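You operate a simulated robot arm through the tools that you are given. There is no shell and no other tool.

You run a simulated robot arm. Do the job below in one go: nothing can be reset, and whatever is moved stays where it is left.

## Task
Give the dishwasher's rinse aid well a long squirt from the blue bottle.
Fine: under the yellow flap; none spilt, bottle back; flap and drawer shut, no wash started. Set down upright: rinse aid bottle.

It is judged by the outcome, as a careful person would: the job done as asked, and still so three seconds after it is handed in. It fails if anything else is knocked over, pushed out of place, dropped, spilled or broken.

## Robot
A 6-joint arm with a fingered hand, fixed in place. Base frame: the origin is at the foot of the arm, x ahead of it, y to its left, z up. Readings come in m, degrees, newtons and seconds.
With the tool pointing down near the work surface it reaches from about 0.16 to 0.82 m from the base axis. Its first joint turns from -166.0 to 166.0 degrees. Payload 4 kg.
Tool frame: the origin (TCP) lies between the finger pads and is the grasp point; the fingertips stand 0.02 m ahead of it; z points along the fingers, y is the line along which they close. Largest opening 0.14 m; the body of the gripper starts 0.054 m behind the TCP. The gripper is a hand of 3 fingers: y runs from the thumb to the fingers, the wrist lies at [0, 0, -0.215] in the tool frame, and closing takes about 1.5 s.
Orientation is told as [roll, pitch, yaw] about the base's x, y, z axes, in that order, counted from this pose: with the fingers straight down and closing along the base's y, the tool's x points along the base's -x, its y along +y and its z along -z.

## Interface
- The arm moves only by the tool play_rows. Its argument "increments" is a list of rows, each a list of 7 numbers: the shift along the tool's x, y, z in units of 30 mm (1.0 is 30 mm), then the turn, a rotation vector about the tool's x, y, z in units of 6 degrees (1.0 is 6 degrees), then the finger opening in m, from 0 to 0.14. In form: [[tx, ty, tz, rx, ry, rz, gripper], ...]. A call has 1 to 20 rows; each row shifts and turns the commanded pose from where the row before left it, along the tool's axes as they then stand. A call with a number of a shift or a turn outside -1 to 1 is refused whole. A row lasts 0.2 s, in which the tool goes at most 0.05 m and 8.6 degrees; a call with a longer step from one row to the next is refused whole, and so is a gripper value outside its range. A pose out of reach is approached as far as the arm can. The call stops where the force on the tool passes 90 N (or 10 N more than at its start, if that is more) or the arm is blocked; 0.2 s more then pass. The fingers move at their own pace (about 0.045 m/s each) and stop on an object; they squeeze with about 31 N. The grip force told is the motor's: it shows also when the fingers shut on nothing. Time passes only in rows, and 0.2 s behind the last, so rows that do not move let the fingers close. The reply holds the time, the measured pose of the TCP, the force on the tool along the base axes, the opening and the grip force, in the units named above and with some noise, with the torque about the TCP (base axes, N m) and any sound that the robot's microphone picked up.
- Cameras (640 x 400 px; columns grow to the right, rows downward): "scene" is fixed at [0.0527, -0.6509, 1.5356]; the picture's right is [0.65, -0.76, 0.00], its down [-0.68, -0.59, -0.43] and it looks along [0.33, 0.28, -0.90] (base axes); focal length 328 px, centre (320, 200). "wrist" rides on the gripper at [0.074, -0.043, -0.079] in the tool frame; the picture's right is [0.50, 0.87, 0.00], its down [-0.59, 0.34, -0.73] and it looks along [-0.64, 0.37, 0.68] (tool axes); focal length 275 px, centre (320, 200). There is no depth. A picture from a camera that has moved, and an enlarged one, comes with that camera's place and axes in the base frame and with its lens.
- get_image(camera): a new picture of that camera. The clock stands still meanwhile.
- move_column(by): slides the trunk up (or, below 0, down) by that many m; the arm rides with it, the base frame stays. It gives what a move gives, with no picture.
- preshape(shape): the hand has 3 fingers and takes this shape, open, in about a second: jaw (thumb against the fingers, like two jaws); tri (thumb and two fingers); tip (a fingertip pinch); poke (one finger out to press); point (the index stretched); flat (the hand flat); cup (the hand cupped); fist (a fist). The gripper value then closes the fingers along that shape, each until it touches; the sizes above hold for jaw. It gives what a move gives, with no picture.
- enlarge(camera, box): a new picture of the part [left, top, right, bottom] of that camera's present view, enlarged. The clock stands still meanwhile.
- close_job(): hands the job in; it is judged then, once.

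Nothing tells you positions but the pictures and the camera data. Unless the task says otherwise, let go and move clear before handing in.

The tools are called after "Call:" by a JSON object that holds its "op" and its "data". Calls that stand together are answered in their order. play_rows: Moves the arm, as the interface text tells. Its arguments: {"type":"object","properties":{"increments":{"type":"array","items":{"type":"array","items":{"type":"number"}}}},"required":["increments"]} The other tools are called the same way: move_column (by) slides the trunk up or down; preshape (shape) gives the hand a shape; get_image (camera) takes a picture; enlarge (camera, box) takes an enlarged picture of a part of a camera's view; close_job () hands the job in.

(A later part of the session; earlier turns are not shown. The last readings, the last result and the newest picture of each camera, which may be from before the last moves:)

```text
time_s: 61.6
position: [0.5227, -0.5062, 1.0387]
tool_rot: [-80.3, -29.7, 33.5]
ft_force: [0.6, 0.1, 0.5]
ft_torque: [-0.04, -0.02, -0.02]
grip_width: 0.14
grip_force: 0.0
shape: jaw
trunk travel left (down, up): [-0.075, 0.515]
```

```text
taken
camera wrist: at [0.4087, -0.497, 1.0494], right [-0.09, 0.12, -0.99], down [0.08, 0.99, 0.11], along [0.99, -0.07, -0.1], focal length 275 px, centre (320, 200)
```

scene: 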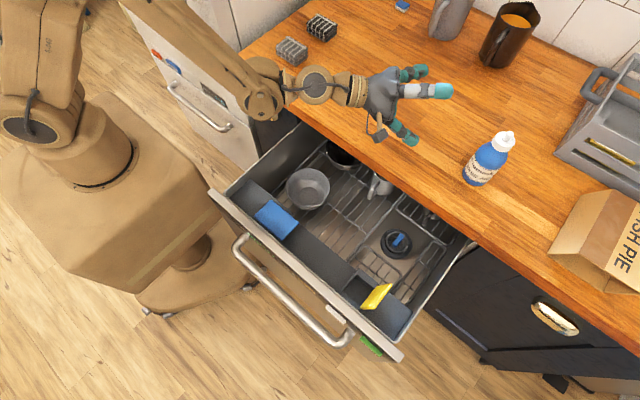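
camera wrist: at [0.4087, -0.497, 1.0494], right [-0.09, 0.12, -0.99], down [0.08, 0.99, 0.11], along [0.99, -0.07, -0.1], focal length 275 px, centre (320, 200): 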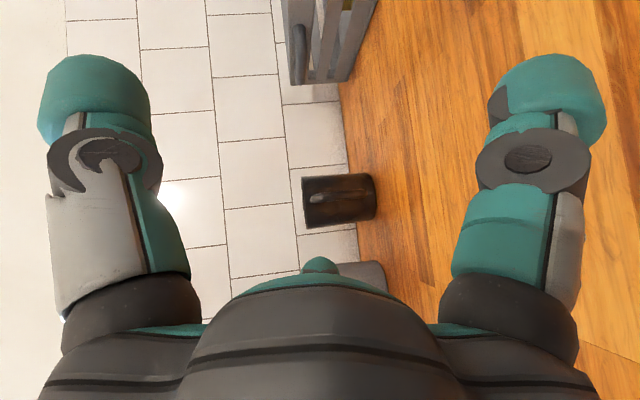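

Good. The remaining four steps take it to the pre-grasp point.

Call:
{"op": "play_rows", "data": {"increments": [[0.727, -0.404, 0.431, 0, 0, 0, 0.14], [0.727, -0.404, 0.431, 0, 0, 0, 0.14], [0.727, -0.404, 0.431, 0, 0, 0, 0.14], [0.727, -0.404, 0.431, 0, 0, 0, 0.14], [0, 0, 0, 0, 0, 0, 0.14]]}}

Call:
{"op": "get_image", "data": {"camera": "wrist"}}

Call:
{"op": "enlarge", "data": {"camera": "scene", "box": [340, 50, 560, 220]}}

```text
time_s: 62.8
position: [0.4788, -0.6071, 1.0302]
tool_rot: [-80.3, -29.8, 33.4]
ft_force: [0.1, 0.0, -0.3]
ft_torque: [0.02, 0.01, -0.02]
grip_width: 0.1402
grip_force: 0.1
shape: jaw
trunk travel left (down, up): [-0.075, 0.515]
```

```text
taken
camera wrist: at [0.3623, -0.5982, 1.0403], right [-0.09, 0.12, -0.99], down [0.08, 0.99, 0.11], along [0.99, -0.07, -0.1], focal length 275 px, centre (320, 200)
```

wrist: 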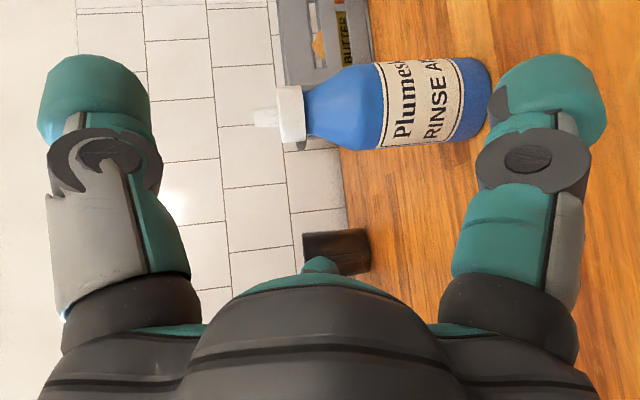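

```text
2.35 times, centred on (450, 135) of scene
camera zoom: at [0.0527, -0.6509, 1.5356], right [0.65, -0.76, 0.0], down [-0.68, -0.59, -0.43], along [0.33, 0.28, -0.9], focal length 772 px, centre (14, 353)
```

zoom: 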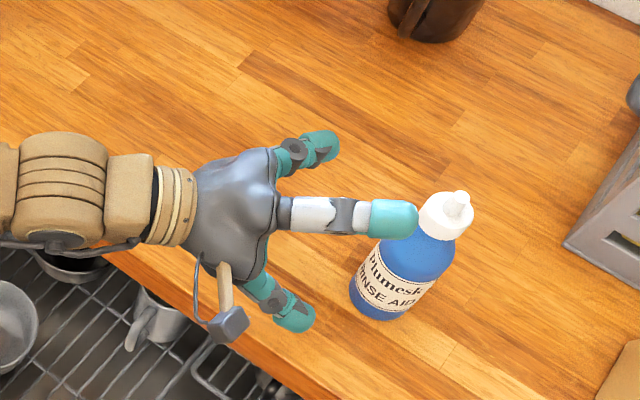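

The bottle is now clearly in view, and my estimate of (0.561, −0.68) holds. I'll zoom in for pixel-precise heights of the base, shoulder and cap.

Call:
{"op": "enlarge", "data": {"camera": "wrist", "box": [240, 30, 520, 205]}}

```text
2.29 times, centred on (380, 118) of wrist
camera zoom: at [0.3623, -0.5982, 1.0403], right [-0.09, 0.12, -0.99], down [0.08, 0.99, 0.11], along [0.99, -0.07, -0.1], focal length 629 px, centre (183, 389)
```

zoom: 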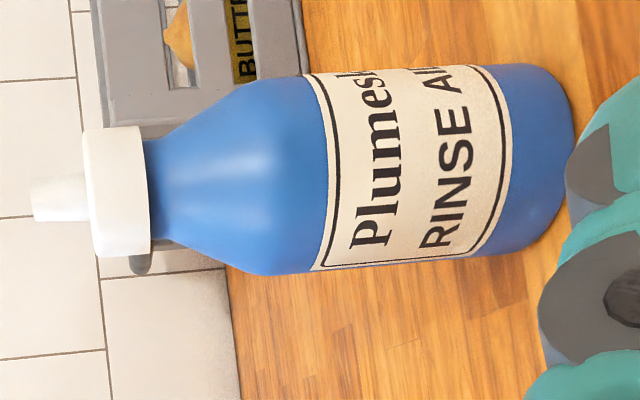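

The bottle's base is at z≈0.90, the shoulder starts at 0.99, the cap runs 1.023–1.044 and the nozzle tip is at 1.062; the radius is about 33 mm. I'll lower to z≈1.005 and slide forward with the hand open, stopping halfway to check.

Call:
{"op": "play_rows", "data": {"increments": [[0.413, 0.715, 0.116, 0, 0, 0, 0.14], [-0.062, -0.107, 0.883, 0, 0, 0, 0.14], [-0.062, -0.107, 0.883, 0, 0, 0, 0.14], [0, 0, 0, 0, 0, 0, 0.14]]}}

Call:
{"op": "get_image", "data": {"camera": "wrist"}}

Call:
{"op": "enlarge", "data": {"camera": "scene", "box": [340, 50, 560, 220]}}

```text
time_s: 63.8
position: [0.5099, -0.6466, 1.0044]
tool_rot: [-80.3, -29.7, 33.4]
ft_force: [0.0, 0.3, 0.2]
ft_torque: [0.01, 0.0, 0.01]
grip_width: 0.14
grip_force: 0.0
shape: jaw
trunk travel left (down, up): [-0.075, 0.515]
```

```text
taken
camera wrist: at [0.3943, -0.6388, 1.0147], right [-0.09, 0.12, -0.99], down [0.08, 0.99, 0.11], along [0.99, -0.07, -0.1], focal length 275 px, centre (320, 200)
```

wrist: 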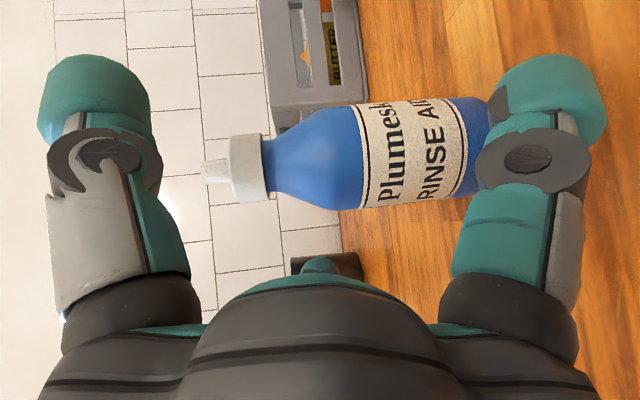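

```text
2.35 times, centred on (450, 135) of scene
camera zoom: at [0.0527, -0.6509, 1.5356], right [0.65, -0.76, 0.0], down [-0.68, -0.59, -0.43], along [0.33, 0.28, -0.9], focal length 772 px, centre (14, 353)
```

zoom: 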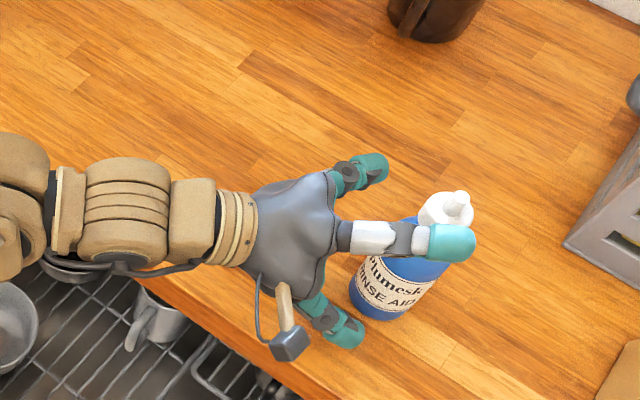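

The bottle is entering between the fingers with good clearance. I'll continue forward carefully.

Call:
{"op": "play_rows", "data": {"increments": [[-0.062, -0.107, 0.883, 0, 0, 0, 0.14], [0, 0, 0, 0, 0, 0, 0.14]]}}

Call:
{"op": "get_image", "data": {"camera": "wrist"}}

Call:
{"op": "enlarge", "data": {"camera": "scene", "box": [400, 90, 540, 200]}}

```text
time_s: 64.4
position: [0.5249, -0.6688, 1.0041]
tool_rot: [-80.3, -29.6, 33.4]
ft_force: [0.6, 0.3, 0.1]
ft_torque: [-0.03, 0.0, -0.02]
grip_width: 0.14
grip_force: 0.1
shape: jaw
trunk travel left (down, up): [-0.075, 0.515]
```

```text
taken
camera wrist: at [0.4103, -0.6596, 1.0147], right [-0.09, 0.12, -0.99], down [0.08, 0.99, 0.11], along [0.99, -0.07, -0.1], focal length 275 px, centre (320, 200)
```

wrist: 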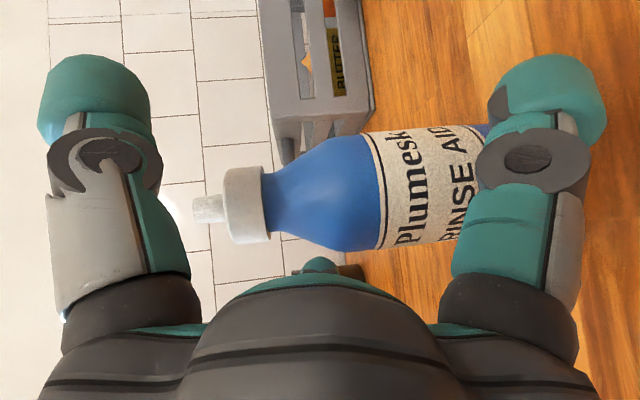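

```text
3.64 times, centred on (470, 145) of scene
camera zoom: at [0.0527, -0.6509, 1.5356], right [0.65, -0.76, 0.0], down [-0.68, -0.59, -0.43], along [0.33, 0.28, -0.9], focal length 1194 px, centre (-226, 400)
```

zoom: 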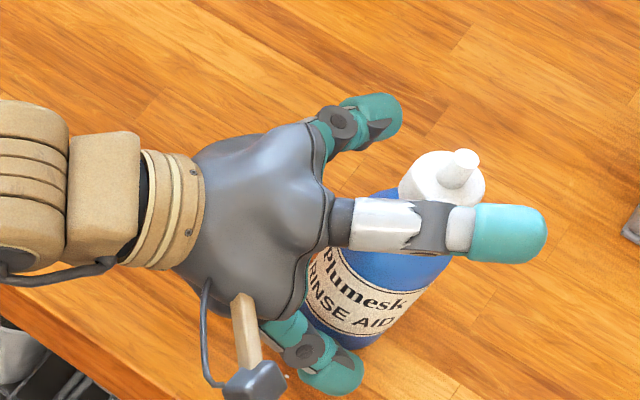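

I want better depth accuracy before closing in, so I'll zoom on the current wrist view.

Call:
{"op": "enlarge", "data": {"camera": "wrist", "box": [180, 90, 500, 290]}}

```text
2.00 times, centred on (340, 190) of wrist
camera zoom: at [0.4103, -0.6596, 1.0147], right [-0.09, 0.12, -0.99], down [0.08, 0.99, 0.11], along [0.99, -0.07, -0.1], focal length 551 px, centre (280, 220)
```

zoom: 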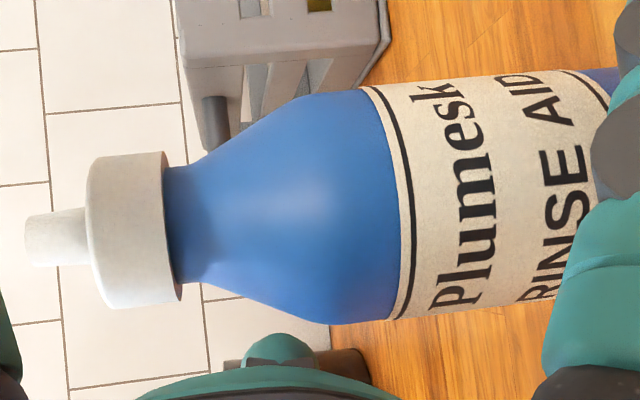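

Triangulating between two wrist views puts the bottle axis at (0.540, −0.670): base z≈0.914, radius ≈28 mm, shoulder from 0.99, nozzle tip 1.060. I'll nudge forward and sideways to centre the hand and pre-close the fingers to 0.10 without touching.

Call:
{"op": "play_rows", "data": {"increments": [[0.068, -0.082, 0.264, 0, 0, 0, 0.14], [0, 0, 0, 0, 0, 0, 0.12], [0, 0, 0, 0, 0, 0, 0.1], [0, 0, 0, 0, 0, 0, 0.1], [0, 0, 0, 0, 0, 0, 0.1]]}}

Call:
{"op": "get_image", "data": {"camera": "wrist"}}

Call:
{"op": "enlarge", "data": {"camera": "scene", "box": [400, 90, 540, 200]}}

```text
time_s: 65.6
position: [0.5278, -0.6762, 1.0037]
tool_rot: [-80.3, -29.7, 33.5]
ft_force: [-0.5, 0.3, 0.0]
ft_torque: [0.01, -0.02, 0.02]
grip_width: 0.1007
grip_force: 0.1
shape: jaw
trunk travel left (down, up): [-0.075, 0.515]
```

```text
taken
camera wrist: at [0.4127, -0.6671, 1.0146], right [-0.09, 0.12, -0.99], down [0.08, 0.99, 0.11], along [0.99, -0.07, -0.1], focal length 275 px, centre (320, 200)
```

wrist: 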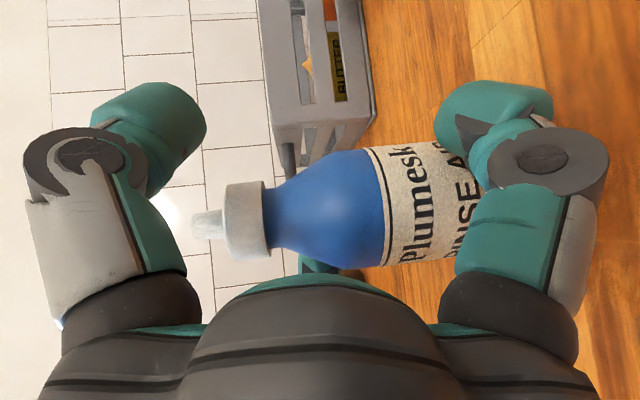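

```text
3.64 times, centred on (470, 145) of scene
camera zoom: at [0.0527, -0.6509, 1.5356], right [0.65, -0.76, 0.0], down [-0.68, -0.59, -0.43], along [0.33, 0.28, -0.9], focal length 1194 px, centre (-226, 400)
```

zoom: 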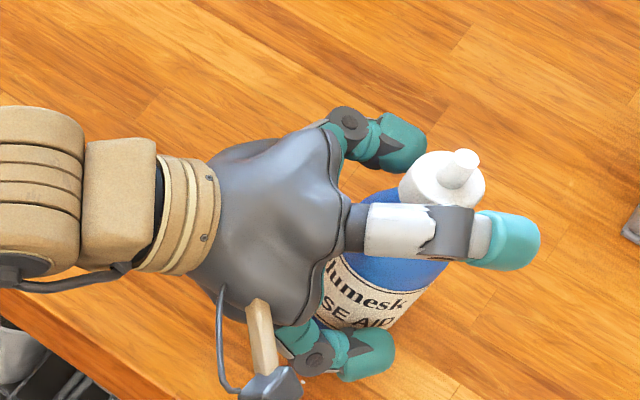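

The bottle sits centred between the fingers, still untouched and upright. I'll descend about 14 mm, then narrow the fingers and go down a bit more.

Call:
{"op": "play_rows", "data": {"increments": [[0.116, 0.2, 0.033, 0, 0, 0, 0.1], [0.116, 0.2, 0.033, 0, 0, 0, 0.1], [0, 0, 0, 0, 0, 0, 0.094], [0, 0, 0, 0, 0, 0, 0.09], [0, 0, 0, 0, 0, 0, 0.09], [0.09, 0.155, 0.025, 0, 0, 0, 0.09], [0, 0, 0, 0, 0, 0, 0.09]]}}

Call:
{"op": "get_image", "data": {"camera": "wrist"}}

Call:
{"op": "enlarge", "data": {"camera": "scene", "box": [400, 90, 540, 200]}}

```text
time_s: 67.2
position: [0.5283, -0.6764, 0.9828]
tool_rot: [-80.2, -29.7, 33.5]
ft_force: [-0.2, -0.2, 0.1]
ft_torque: [0.0, 0.02, 0.03]
grip_width: 0.0906
grip_force: 0.1
shape: jaw
trunk travel left (down, up): [-0.075, 0.515]
```

```text
taken
camera wrist: at [0.4136, -0.6676, 0.9945], right [-0.09, 0.12, -0.99], down [0.08, 0.99, 0.11], along [0.99, -0.07, -0.1], focal length 275 px, centre (320, 200)
```

wrist: 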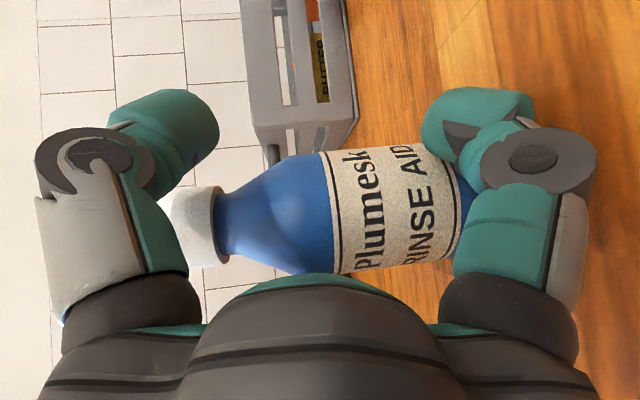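

```text
3.64 times, centred on (470, 145) of scene
camera zoom: at [0.0527, -0.6509, 1.5356], right [0.65, -0.76, 0.0], down [-0.68, -0.59, -0.43], along [0.33, 0.28, -0.9], focal length 1194 px, centre (-226, 400)
```

zoom: 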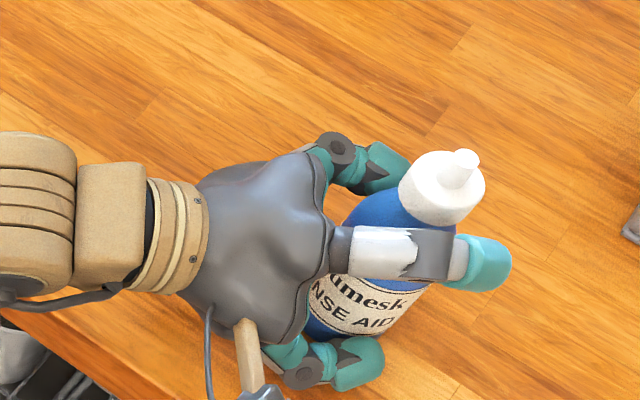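

Everything is still clear with no contact force. Now I'll close gently, in small steps, to find contact.

Call:
{"op": "play_rows", "data": {"increments": [[0, 0, 0, 0, 0, 0, 0.086], [0, 0, 0, 0, 0, 0, 0.082], [0, 0, 0, 0, 0, 0, 0.078], [0, 0, 0, 0, 0, 0, 0.078]]}}

Call:
{"op": "get_image", "data": {"camera": "wrist"}}

Call:
{"op": "enlarge", "data": {"camera": "scene", "box": [400, 90, 540, 200]}}

```text
time_s: 68.2
position: [0.5287, -0.6771, 0.9847]
tool_rot: [-80.2, -29.6, 33.4]
ft_force: [-0.2, 0.0, 0.2]
ft_torque: [0.01, 0.0, -0.01]
grip_width: 0.0786
grip_force: 0.0
shape: jaw
trunk travel left (down, up): [-0.075, 0.515]
```

```text
taken
camera wrist: at [0.4136, -0.6675, 0.9946], right [-0.09, 0.12, -0.99], down [0.08, 0.99, 0.11], along [0.99, -0.07, -0.1], focal length 275 px, centre (320, 200)
```

wrist: 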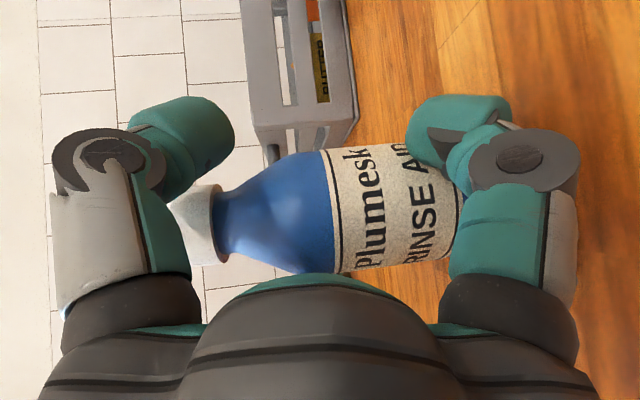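

```text
3.64 times, centred on (470, 145) of scene
camera zoom: at [0.0527, -0.6509, 1.5356], right [0.65, -0.76, 0.0], down [-0.68, -0.59, -0.43], along [0.33, 0.28, -0.9], focal length 1194 px, centre (-226, 400)
```

zoom: 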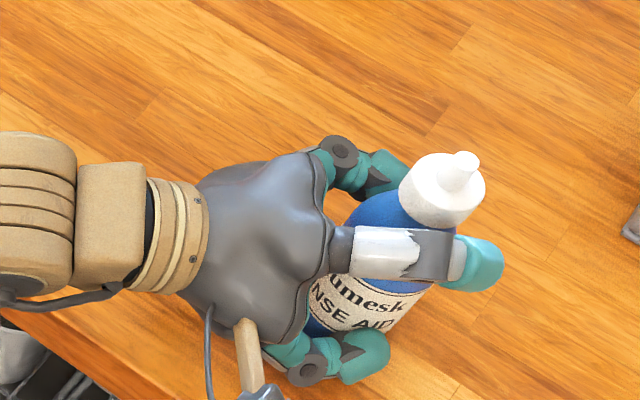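

No contact yet. I'll keep closing.

Call:
{"op": "play_rows", "data": {"increments": [[0, 0, 0, 0, 0, 0, 0.075], [0, 0, 0, 0, 0, 0, 0.072], [0, 0, 0, 0, 0, 0, 0.069], [0, 0, 0, 0, 0, 0, 0.069]]}}

Call:
{"op": "enlarge", "data": {"camera": "wrist", "box": [120, 60, 560, 335]}}

Call:
{"op": "enlarge", "data": {"camera": "scene", "box": [400, 90, 540, 200]}}

```text
time_s: 69.2
position: [0.528, -0.6767, 0.9837]
tool_rot: [-80.3, -29.8, 33.4]
ft_force: [-0.5, 0.4, -0.7]
ft_torque: [-0.05, 0.07, 0.05]
grip_width: 0.0717
grip_force: 0.0
shape: jaw
trunk travel left (down, up): [-0.075, 0.515]
```

```text
1.45 times, centred on (340, 198) of wrist
camera zoom: at [0.4136, -0.6676, 0.9947], right [-0.09, 0.12, -0.99], down [0.08, 0.99, 0.11], along [0.99, -0.07, -0.1], focal length 400 px, centre (291, 204)
```

zoom: 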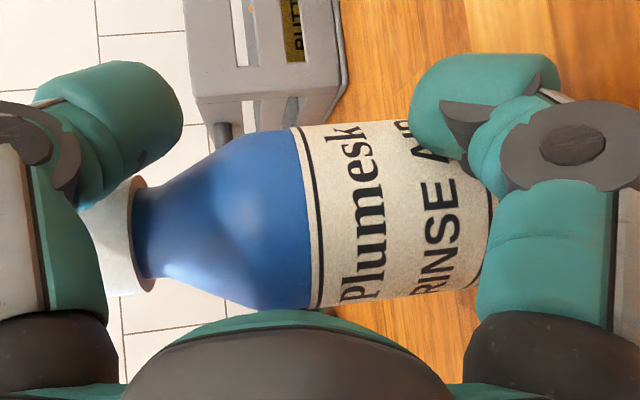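

```text
3.64 times, centred on (470, 145) of scene
camera zoom: at [0.0527, -0.6509, 1.5356], right [0.65, -0.76, 0.0], down [-0.68, -0.59, -0.43], along [0.33, 0.28, -0.9], focal length 1194 px, centre (-226, 400)
```

zoom: 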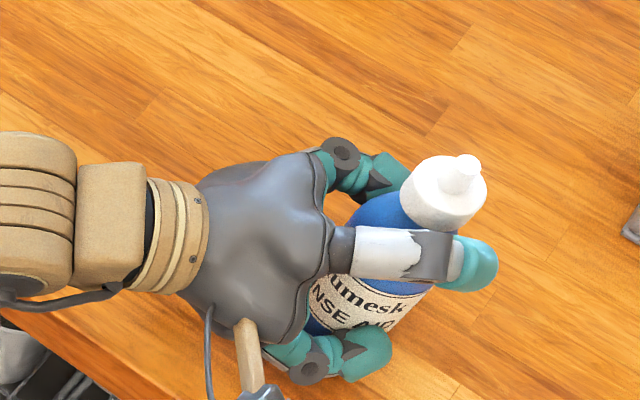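

The width has stopped at 0.0717 although I asked for 0.069, so the fingers are starting to touch. I'll hold and step a little tighter.

Call:
{"op": "play_rows", "data": {"increments": [[0, 0, 0, 0, 0, 0, 0.069], [0, 0, 0, 0, 0, 0, 0.067], [0, 0, 0, 0, 0, 0, 0.065], [0, 0, 0, 0, 0, 0, 0.065]]}}

Call:
{"op": "enlarge", "data": {"camera": "scene", "box": [400, 90, 540, 200]}}

Call:
{"op": "enlarge", "data": {"camera": "wrist", "box": [120, 60, 560, 335]}}

```text
time_s: 70.2
position: [0.5287, -0.6764, 0.9832]
tool_rot: [-80.4, -29.7, 33.4]
ft_force: [0.4, 0.3, 0.1]
ft_torque: [-0.02, 0.01, 0.06]
grip_width: 0.0686
grip_force: 0.1
shape: jaw
trunk travel left (down, up): [-0.075, 0.515]
```

```text
3.64 times, centred on (470, 145) of scene
camera zoom: at [0.0527, -0.6509, 1.5356], right [0.65, -0.76, 0.0], down [-0.68, -0.59, -0.43], along [0.33, 0.28, -0.9], focal length 1194 px, centre (-226, 400)
```

zoom: 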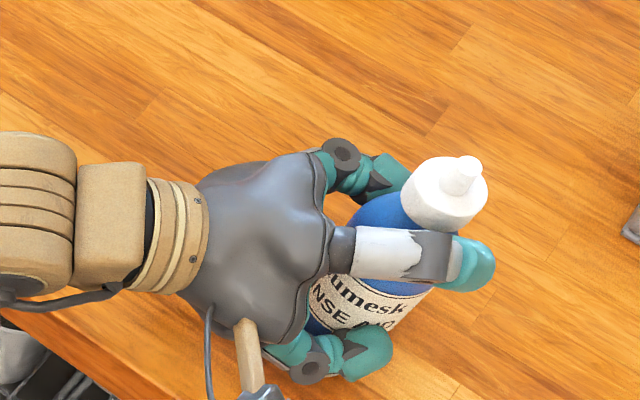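

```text
1.45 times, centred on (340, 198) of wrist
camera zoom: at [0.4135, -0.6676, 0.9947], right [-0.09, 0.12, -0.99], down [0.08, 0.99, 0.11], along [0.99, -0.07, -0.1], focal length 400 px, centre (291, 204)
```

zoom: 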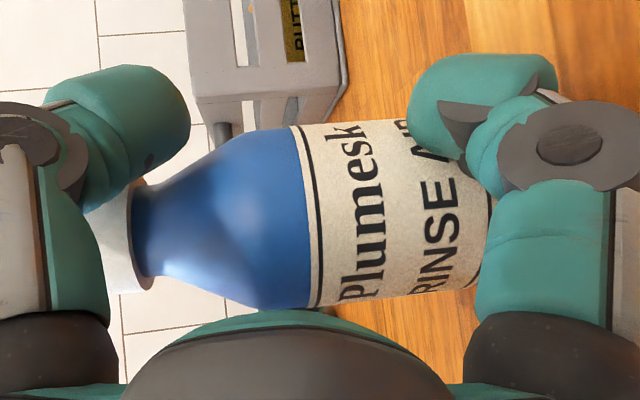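

The lower finger and the opposing finger appear to rest on the bottle, while the upper finger is still closing. I'll continue gradually.

Call:
{"op": "play_rows", "data": {"increments": [[0, 0, 0, 0, 0, 0, 0.063], [0, 0, 0, 0, 0, 0, 0.061], [0, 0, 0, 0, 0, 0, 0.059], [0, 0, 0, 0, 0, 0, 0.057], [0, 0, 0, 0, 0, 0, 0.057], [0, 0, 0, 0, 0, 0, 0.057]]}}

Call:
{"op": "enlarge", "data": {"camera": "scene", "box": [400, 90, 540, 200]}}

Call:
{"op": "enlarge", "data": {"camera": "wrist", "box": [120, 60, 560, 335]}}

```text
time_s: 71.6
position: [0.5288, -0.6768, 0.9845]
tool_rot: [-80.3, -29.7, 33.5]
ft_force: [-0.4, 0.5, 0.4]
ft_torque: [0.0, 0.01, -0.02]
grip_width: 0.0621
grip_force: 0.1
shape: jaw
trunk travel left (down, up): [-0.075, 0.515]
```

```text
3.64 times, centred on (470, 145) of scene
camera zoom: at [0.0527, -0.6509, 1.5356], right [0.65, -0.76, 0.0], down [-0.68, -0.59, -0.43], along [0.33, 0.28, -0.9], focal length 1194 px, centre (-226, 400)
```

zoom: 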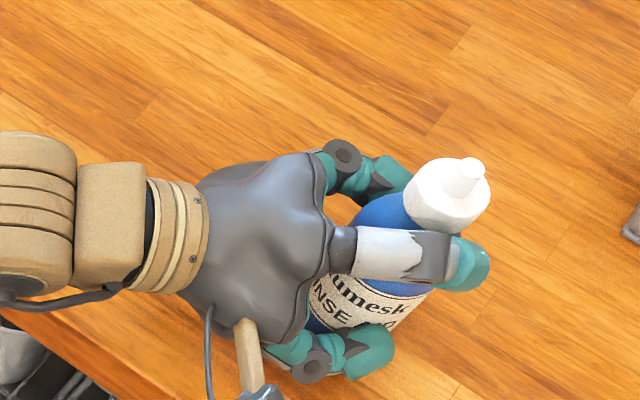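

```text
1.45 times, centred on (340, 198) of wrist
camera zoom: at [0.4135, -0.6675, 0.9947], right [-0.09, 0.12, -0.99], down [0.08, 0.99, 0.11], along [0.99, -0.07, -0.1], focal length 400 px, centre (291, 204)
```

zoom: 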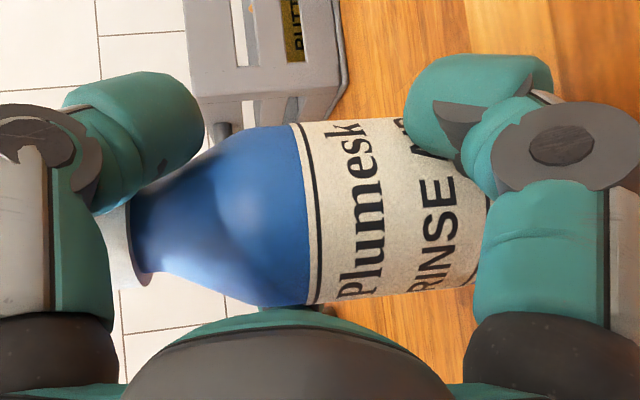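

The bottle is settling slightly between the fingers and stays upright. I'll keep closing in small steps until grip force appears.

Call:
{"op": "play_rows", "data": {"increments": [[0, 0, 0, 0, 0, 0, 0.055], [0, 0, 0, 0, 0, 0, 0.053], [0, 0, 0, 0, 0, 0, 0.051], [0, 0, 0, 0, 0, 0, 0.049], [0, 0, 0, 0, 0, 0, 0.049], [0, 0, 0, 0, 0, 0, 0.049]]}}

Call:
{"op": "enlarge", "data": {"camera": "scene", "box": [400, 90, 540, 200]}}

Call:
{"op": "enlarge", "data": {"camera": "wrist", "box": [120, 60, 560, 335]}}

```text
time_s: 73.0
position: [0.5273, -0.6762, 0.9851]
tool_rot: [-80.4, -29.7, 33.5]
ft_force: [0.1, -1.9, 11.8]
ft_torque: [-0.15, 0.1, 0.04]
grip_width: 0.0502
grip_force: 30.9
shape: jaw
trunk travel left (down, up): [-0.075, 0.515]
```

```text
3.64 times, centred on (470, 145) of scene
camera zoom: at [0.0527, -0.6509, 1.5356], right [0.65, -0.76, 0.0], down [-0.68, -0.59, -0.43], along [0.33, 0.28, -0.9], focal length 1194 px, centre (-226, 400)
```

zoom: 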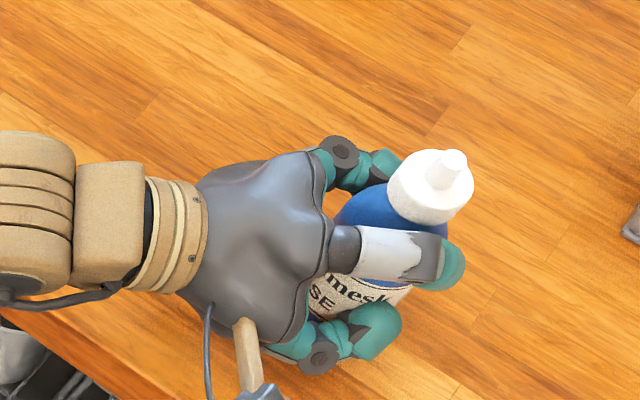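

```text
1.45 times, centred on (340, 198) of wrist
camera zoom: at [0.4128, -0.667, 0.9957], right [-0.09, 0.11, -0.99], down [0.08, 0.99, 0.11], along [0.99, -0.07, -0.1], focal length 400 px, centre (291, 204)
```

zoom: 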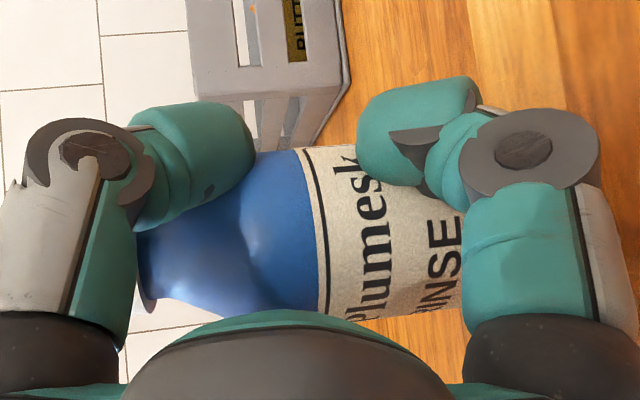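

Firm contact: 30.9 N of grip at width 0.050. Before lifting, I'll check whether a softer hold is possible by commanding a width close to the actual one.

Call:
{"op": "play_rows", "data": {"increments": [[0, 0, 0, 0, 0, 0, 0.0505], [0, 0, 0, 0, 0, 0, 0.0505]]}}

Call:
{"op": "play_rows", "data": {"increments": [[0, 0, 0, 0, 0, 0, 0.051], [0, 0, 0, 0, 0, 0, 0.051]]}}

Call:
{"op": "play_rows", "data": {"increments": [[0, 0, 0, 0, 0, 0, 0.0495], [0, 0, 0, 0, 0, 0, 0.0495]]}}

```text
time_s: 73.6
position: [0.5274, -0.6752, 0.9846]
tool_rot: [-80.4, -29.7, 33.5]
ft_force: [-1.1, 0.1, 9.9]
ft_torque: [-0.13, 0.14, -0.05]
grip_width: 0.0555
grip_force: 0.0
shape: jaw
trunk travel left (down, up): [-0.075, 0.515]
```

```text
time_s: 74.2
position: [0.5273, -0.6761, 0.9852]
tool_rot: [-80.4, -29.7, 33.6]
ft_force: [-0.9, -0.6, 9.0]
ft_torque: [-0.14, 0.16, -0.05]
grip_width: 0.0554
grip_force: 0.1
shape: jaw
trunk travel left (down, up): [-0.075, 0.515]
```

```text
time_s: 74.8
position: [0.5279, -0.6756, 0.9846]
tool_rot: [-80.4, -29.7, 33.5]
ft_force: [-1.4, -0.1, 9.4]
ft_torque: [-0.07, 0.11, -0.03]
grip_width: 0.0546
grip_force: 0.0
shape: jaw
trunk travel left (down, up): [-0.075, 0.515]
```

A softer command lets the grip go to nearly zero. I'll see how the bottle sits now before re-gripping.

Call:
{"op": "enlarge", "data": {"camera": "scene", "box": [400, 90, 540, 200]}}

Call:
{"op": "enlarge", "data": {"camera": "wrist", "box": [120, 60, 560, 335]}}

```text
3.64 times, centred on (470, 145) of scene
camera zoom: at [0.0527, -0.6509, 1.5356], right [0.65, -0.76, 0.0], down [-0.68, -0.59, -0.43], along [0.33, 0.28, -0.9], focal length 1194 px, centre (-226, 400)
```

zoom: 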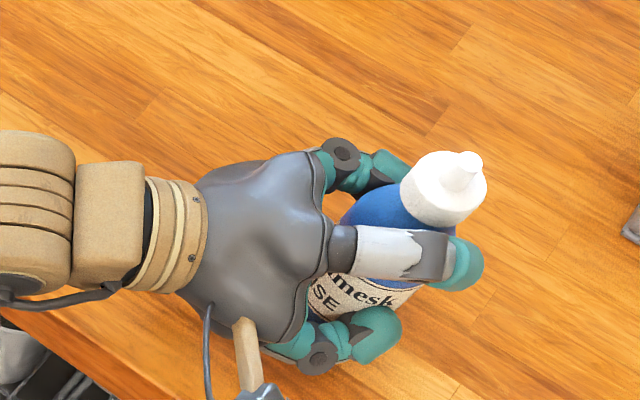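

```text
1.45 times, centred on (340, 198) of wrist
camera zoom: at [0.413, -0.6668, 0.9955], right [-0.09, 0.11, -0.99], down [0.08, 0.99, 0.11], along [0.99, -0.07, -0.1], focal length 400 px, centre (291, 204)
```

zoom: 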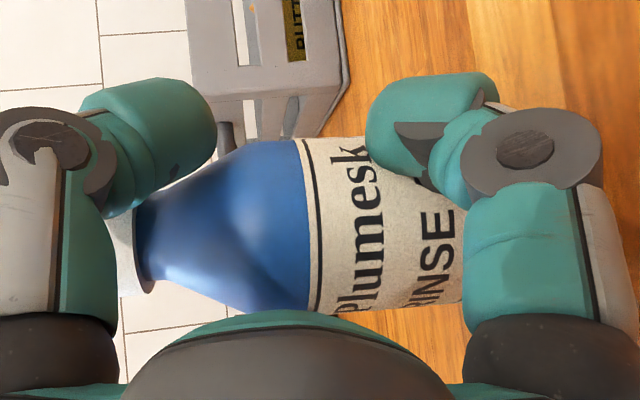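

The bottle is steady and upright. I'll re-tighten in small steps to see how grip force relates to the command.

Call:
{"op": "play_rows", "data": {"increments": [[0, 0, 0, 0, 0, 0, 0.049], [0, 0, 0, 0, 0, 0, 0.049], [0, 0, 0, 0, 0, 0, 0.049]]}}

Call:
{"op": "play_rows", "data": {"increments": [[0, 0, 0, 0, 0, 0, 0.046], [0, 0, 0, 0, 0, 0, 0.046], [0, 0, 0, 0, 0, 0, 0.046]]}}

```text
time_s: 75.6
position: [0.5279, -0.6764, 0.9837]
tool_rot: [-80.4, -29.7, 33.5]
ft_force: [-1.7, 0.6, 9.1]
ft_torque: [-0.05, 0.1, -0.01]
grip_width: 0.0545
grip_force: 0.0
shape: jaw
trunk travel left (down, up): [-0.075, 0.515]
```

```text
time_s: 76.4
position: [0.5271, -0.6769, 0.9854]
tool_rot: [-80.5, -29.7, 33.4]
ft_force: [-2.4, -0.4, 9.2]
ft_torque: [-0.07, 0.08, -0.03]
grip_width: 0.0511
grip_force: 0.1
shape: jaw
trunk travel left (down, up): [-0.075, 0.515]
```

Call:
{"op": "play_rows", "data": {"increments": [[0, 0, 0, 0, 0, 0, 0.044], [0, 0, 0, 0, 0, 0, 0.044], [0, 0, 0, 0, 0, 0, 0.044]]}}

Call:
{"op": "play_rows", "data": {"increments": [[0, 0, 0, 0, 0, 0, 0.041], [0, 0, 0, 0, 0, 0, 0.041], [0, 0, 0, 0, 0, 0, 0.041]]}}

Call:
{"op": "enlarge", "data": {"camera": "scene", "box": [400, 90, 540, 200]}}

Call:
{"op": "enlarge", "data": {"camera": "wrist", "box": [120, 60, 560, 335]}}

```text
time_s: 77.2
position: [0.5277, -0.6764, 0.9846]
tool_rot: [-80.3, -29.8, 33.4]
ft_force: [-1.9, 0.8, 11.3]
ft_torque: [-0.05, 0.08, -0.05]
grip_width: 0.049
grip_force: 0.1
shape: jaw
trunk travel left (down, up): [-0.075, 0.515]
```

```text
time_s: 78.0
position: [0.5272, -0.677, 0.9843]
tool_rot: [-80.4, -29.7, 33.4]
ft_force: [-0.7, -2.1, 7.0]
ft_torque: [-0.11, 0.15, 0.0]
grip_width: 0.042
grip_force: 31.1
shape: jaw
trunk travel left (down, up): [-0.075, 0.515]
```

```text
3.64 times, centred on (470, 145) of scene
camera zoom: at [0.0527, -0.6509, 1.5356], right [0.65, -0.76, 0.0], down [-0.68, -0.59, -0.43], along [0.33, 0.28, -0.9], focal length 1194 px, centre (-226, 400)
```

zoom: 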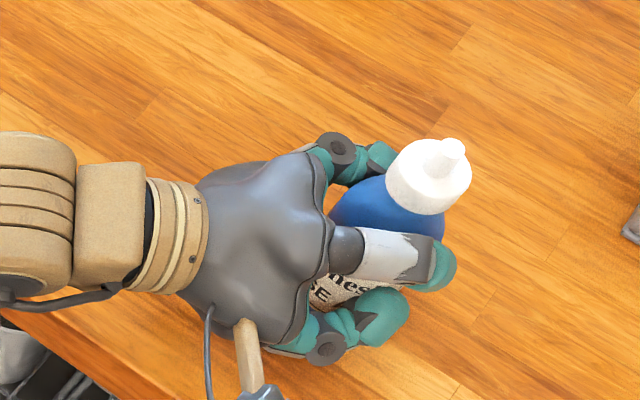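

```text
1.45 times, centred on (340, 198) of wrist
camera zoom: at [0.4129, -0.6675, 0.9953], right [-0.09, 0.11, -0.99], down [0.08, 0.99, 0.11], along [0.99, -0.07, -0.1], focal length 400 px, centre (291, 204)
```

zoom: 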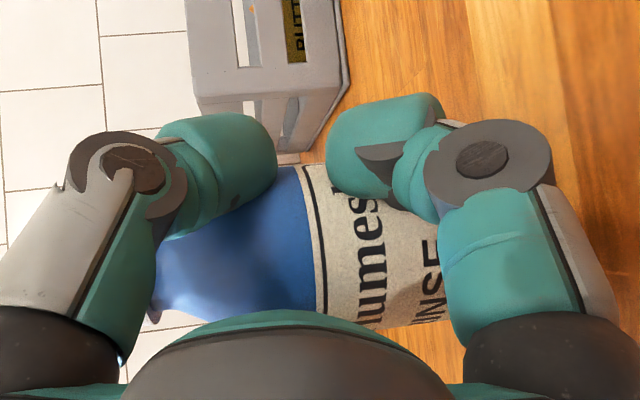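

Now the grip reads 31 N with the bottle drawn slightly into the hand. I'll hold that command a moment to see if it is stable.

Call:
{"op": "play_rows", "data": {"increments": [[0, 0, 0, 0, 0, 0, 0.041], [0, 0, 0, 0, 0, 0, 0.041], [0, 0, 0, 0, 0, 0, 0.041], [0, 0, 0, 0, 0, 0, 0.041], [0, 0, 0, 0, 0, 0, 0.041]]}}

Call:
{"op": "enlarge", "data": {"camera": "scene", "box": [400, 90, 540, 200]}}

Call:
{"op": "get_image", "data": {"camera": "wrist"}}

```text
time_s: 79.2
position: [0.5276, -0.6761, 0.9845]
tool_rot: [-80.3, -29.7, 33.5]
ft_force: [-0.8, -2.2, 8.2]
ft_torque: [-0.14, 0.12, 0.02]
grip_width: 0.0418
grip_force: 31.3
shape: jaw
trunk travel left (down, up): [-0.075, 0.515]
```

```text
3.64 times, centred on (470, 145) of scene
camera zoom: at [0.0527, -0.6509, 1.5356], right [0.65, -0.76, 0.0], down [-0.68, -0.59, -0.43], along [0.33, 0.28, -0.9], focal length 1194 px, centre (-226, 400)
```

zoom: 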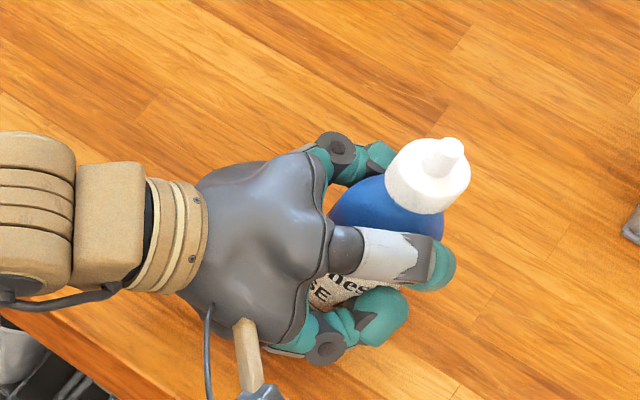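

```text
taken
camera wrist: at [0.413, -0.6673, 0.9952], right [-0.09, 0.12, -0.99], down [0.08, 0.99, 0.11], along [0.99, -0.07, -0.1], focal length 275 px, centre (320, 200)
```

wrist: 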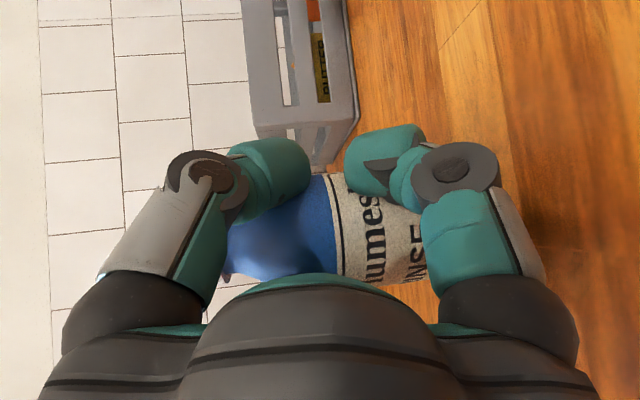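

The grip is stable. I'll lift a couple of centimetres and check that the bottle comes along upright.

Call:
{"op": "play_rows", "data": {"increments": [[-0.165, -0.286, -0.046, 0, 0, 0, 0.041], [-0.165, -0.286, -0.046, 0, 0, 0, 0.041], [0, 0, 0, 0, 0, 0, 0.041]]}}

Call:
{"op": "enlarge", "data": {"camera": "scene", "box": [400, 90, 540, 200]}}

Call:
{"op": "get_image", "data": {"camera": "wrist"}}

```text
time_s: 80.0
position: [0.5282, -0.6757, 1.0045]
tool_rot: [-80.2, -29.7, 33.5]
ft_force: [0.4, -0.4, -0.9]
ft_torque: [0.02, 0.01, 0.0]
grip_width: 0.0418
grip_force: 30.4
shape: jaw
trunk travel left (down, up): [-0.075, 0.515]
```

```text
3.64 times, centred on (470, 145) of scene
camera zoom: at [0.0527, -0.6509, 1.5356], right [0.65, -0.76, 0.0], down [-0.68, -0.59, -0.43], along [0.33, 0.28, -0.9], focal length 1194 px, centre (-226, 400)
```

zoom: 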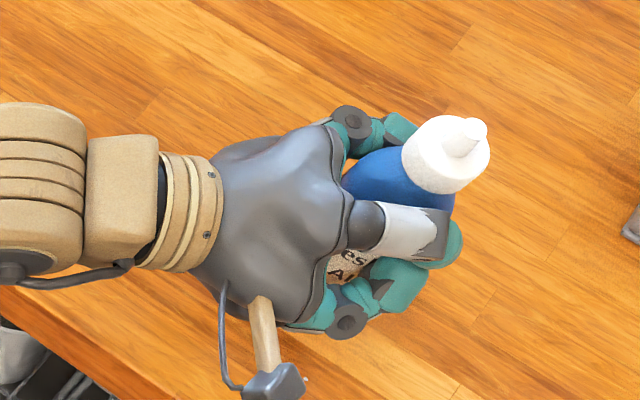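

```text
taken
camera wrist: at [0.4148, -0.6672, 1.0149], right [-0.09, 0.12, -0.99], down [0.08, 0.99, 0.11], along [0.99, -0.07, -0.1], focal length 275 px, centre (320, 200)
```

wrist: 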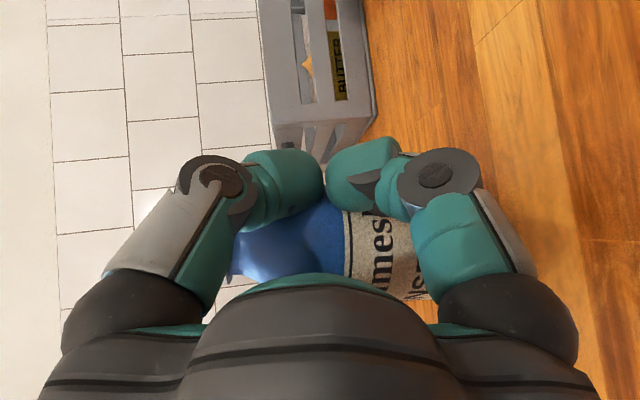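

It seems to come along, though it may have settled a few millimetres in the grip. I'll lift further and compare.

Call:
{"op": "play_rows", "data": {"increments": [[-0.33, -0.572, -0.093, 0, 0, 0, 0.041], [-0.33, -0.572, -0.093, 0, 0, 0, 0.041], [0, 0, 0, 0, 0, 0, 0.041]]}}

Call:
{"op": "enlarge", "data": {"camera": "wrist", "box": [120, 60, 560, 335]}}

Call:
{"op": "enlarge", "data": {"camera": "scene", "box": [400, 70, 540, 200]}}

```text
time_s: 80.8
position: [0.5287, -0.6767, 1.0438]
tool_rot: [-80.3, -29.8, 33.3]
ft_force: [0.7, -0.2, -1.0]
ft_torque: [0.01, 0.0, 0.01]
grip_width: 0.0417
grip_force: 30.8
shape: jaw
trunk travel left (down, up): [-0.075, 0.515]
```

```text
1.45 times, centred on (340, 198) of wrist
camera zoom: at [0.4144, -0.668, 1.0551], right [-0.09, 0.12, -0.99], down [0.08, 0.99, 0.11], along [0.99, -0.07, -0.1], focal length 400 px, centre (291, 204)
```

zoom: 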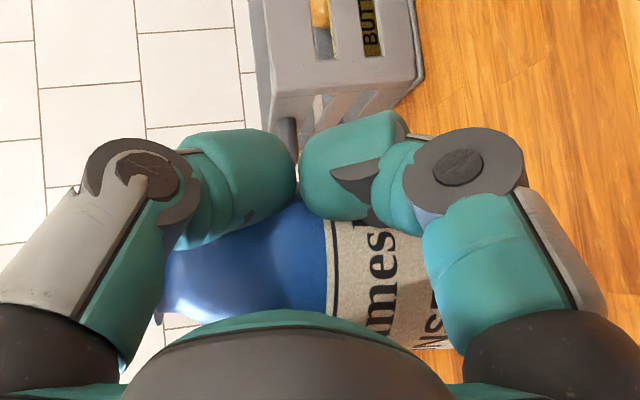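

```text
3.08 times, centred on (470, 135) of scene
camera zoom: at [0.0527, -0.6509, 1.5356], right [0.65, -0.76, 0.0], down [-0.68, -0.59, -0.43], along [0.33, 0.28, -0.9], focal length 1010 px, centre (-142, 400)
```

zoom: 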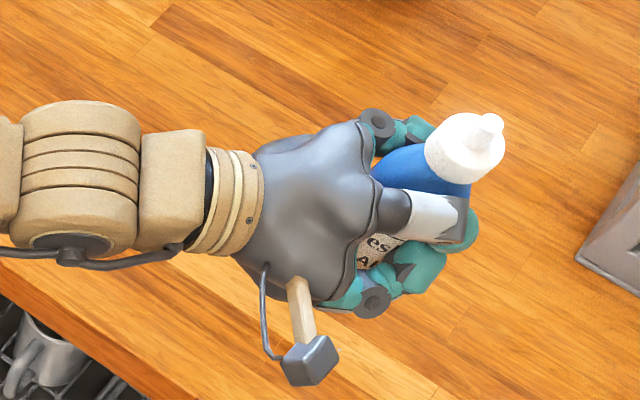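

The bottle is off the worktop and stable in the hand (ft z ≈ −1 N, its weight). I'll carry it back over the drawer, still upright and high, then yaw the hand to point toward −y.

Call:
{"op": "play_rows", "data": {"increments": [[0.356, -0.271, -0.845, 0, 0, 0, 0.041], [0.356, -0.271, -0.845, 0, 0, 0, 0.041], [0.356, -0.271, -0.845, 0, 0, 0, 0.041], [0.356, -0.271, -0.845, 0, 0, 0, 0.041], [0.356, -0.271, -0.845, 0, 0, 0, 0.041], [0, 0, 0, 0, 0, 0, 0.041]]}}

Call:
{"op": "play_rows", "data": {"increments": [[0, 0, 0, 0.455, 0.788, 0.128, 0.041], [0, 0, 0, 0.455, 0.788, 0.128, 0.041], [0, 0, 0, 0.455, 0.788, 0.128, 0.041], [0, 0, 0, 0.455, 0.788, 0.128, 0.041], [0, 0, 0, 0.455, 0.788, 0.128, 0.041], [0, 0, 0, 0.455, 0.788, 0.128, 0.041], [0, 0, 0, 0.455, 0.788, 0.128, 0.041], [0, 0, 0, 0, 0, 0, 0.041]]}}

Call:
{"op": "get_image", "data": {"camera": "scene"}}

Call:
{"op": "get_image", "data": {"camera": "wrist"}}

```text
time_s: 82.2
position: [0.4411, -0.592, 1.0688]
tool_rot: [-80.0, -29.6, 32.3]
ft_force: [-0.3, 0.1, -0.8]
ft_torque: [-0.03, 0.0, 0.02]
grip_width: 0.0417
grip_force: 31.2
shape: jaw
out of reach, approached as far as the arm can: row 2, 3, 4, 5
trunk travel left (down, up): [-0.075, 0.515]
```

```text
time_s: 84.0
position: [0.4411, -0.5926, 1.0671]
tool_rot: [-79.5, -29.0, -2.8]
ft_force: [-0.1, -0.1, -0.5]
ft_torque: [-0.03, 0.03, 0.0]
grip_width: 0.0417
grip_force: 31.2
shape: jaw
out of reach, approached as far as the arm can: row 2
trunk travel left (down, up): [-0.075, 0.515]
```

```text
taken
```

scene: 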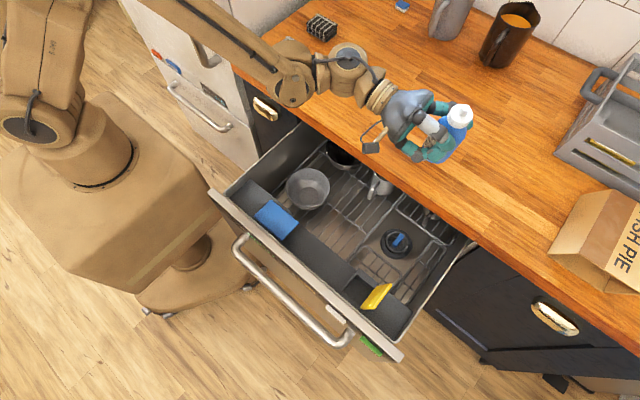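

```text
taken
camera wrist: at [0.3536, -0.5185, 1.0798], right [-0.02, 0.16, -0.99], down [0.65, 0.75, 0.11], along [0.76, -0.64, -0.12], focal length 275 px, centre (320, 200)
```

wrist: 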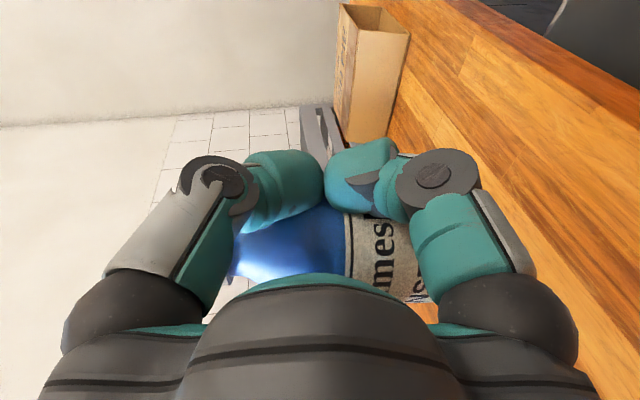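

The hand now points toward −y (az ≈ −88°) with the bottle still upright. I'll zoom in to measure exactly where the bottle and nozzle sit relative to the hand.

Call:
{"op": "enlarge", "data": {"camera": "scene", "box": [360, 70, 500, 180]}}

Call:
{"op": "enlarge", "data": {"camera": "wrist", "box": [200, 110, 460, 310]}}

```text
3.64 times, centred on (430, 125) of scene
camera zoom: at [0.0527, -0.6509, 1.5356], right [0.65, -0.76, 0.0], down [-0.68, -0.59, -0.43], along [0.33, 0.28, -0.9], focal length 1194 px, centre (-80, 473)
```

zoom: 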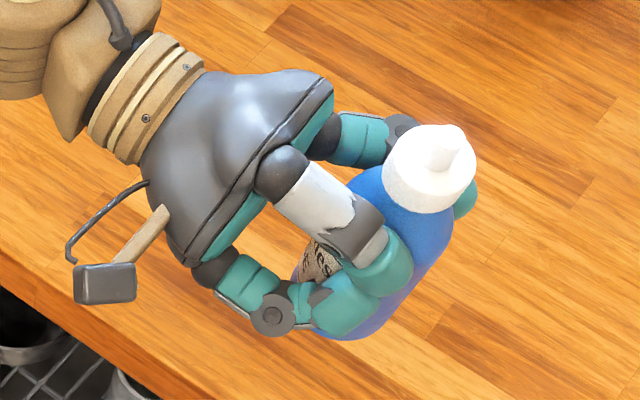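

```text
2.00 times, centred on (330, 210) of wrist
camera zoom: at [0.3536, -0.5185, 1.0798], right [-0.02, 0.16, -0.99], down [0.65, 0.75, 0.11], along [0.76, -0.64, -0.12], focal length 551 px, centre (300, 180)
```

zoom: 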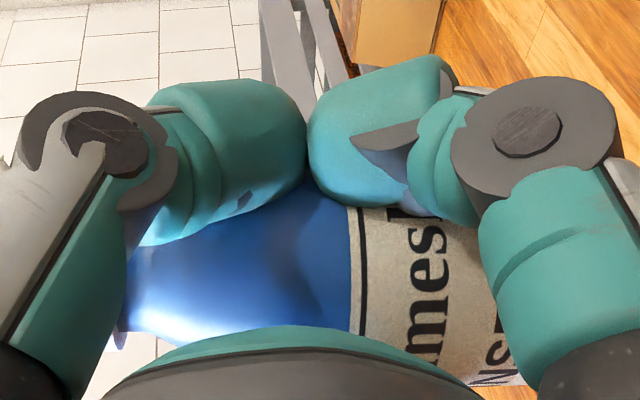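

The bottle axis sits about 3 cm to the +x side of the hand axis, upright to within a few degrees. I'll carry it to above the drawer beside the well, still upright and high.

Call:
{"op": "play_rows", "data": {"increments": [[0.883, -0.421, 0.126, 0, 0, 0, 0.041], [0.883, -0.421, 0.126, 0, 0, 0, 0.041], [0.883, -0.421, 0.126, 0, 0, 0, 0.041], [0.883, -0.421, 0.126, 0, 0, 0, 0.041], [0.883, -0.421, 0.126, 0, 0, 0, 0.041], [0.883, -0.421, 0.126, 0, 0, 0, 0.041], [0, 0, 0, 0, 0, 0, 0.041]]}}

Call:
{"op": "get_image", "data": {"camera": "scene"}}

Call:
{"op": "get_image", "data": {"camera": "wrist"}}

```text
time_s: 85.6
position: [0.2666, -0.6223, 1.0526]
tool_rot: [-79.5, -29.0, -2.6]
ft_force: [0.3, -0.3, 0.6]
ft_torque: [0.02, 0.01, -0.01]
grip_width: 0.0419
grip_force: 31.5
shape: jaw
trunk travel left (down, up): [-0.075, 0.515]
```

```text
taken
```

scene: 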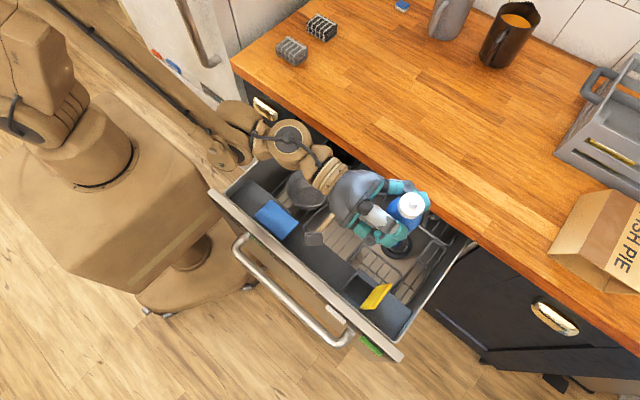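

```text
taken
camera wrist: at [0.1778, -0.5475, 1.0648], right [-0.02, 0.16, -0.99], down [0.65, 0.75, 0.11], along [0.76, -0.64, -0.12], focal length 275 px, centre (320, 200)
```

wrist: 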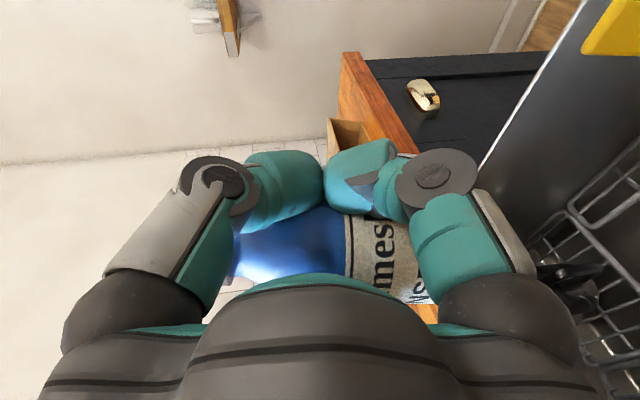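

Call:
{"op": "enlarge", "data": {"camera": "scene", "box": [330, 150, 450, 270]}}

```text
3.33 times, centred on (390, 210) of scene
camera zoom: at [0.0527, -0.6509, 1.5356], right [0.65, -0.76, 0.0], down [-0.68, -0.59, -0.43], along [0.33, 0.28, -0.9], focal length 1094 px, centre (87, 167)
```

zoom: 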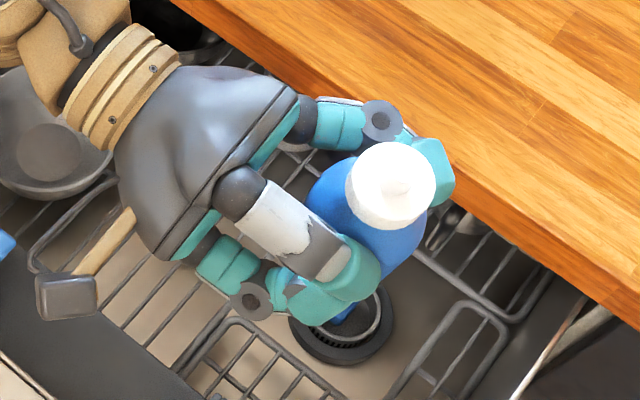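

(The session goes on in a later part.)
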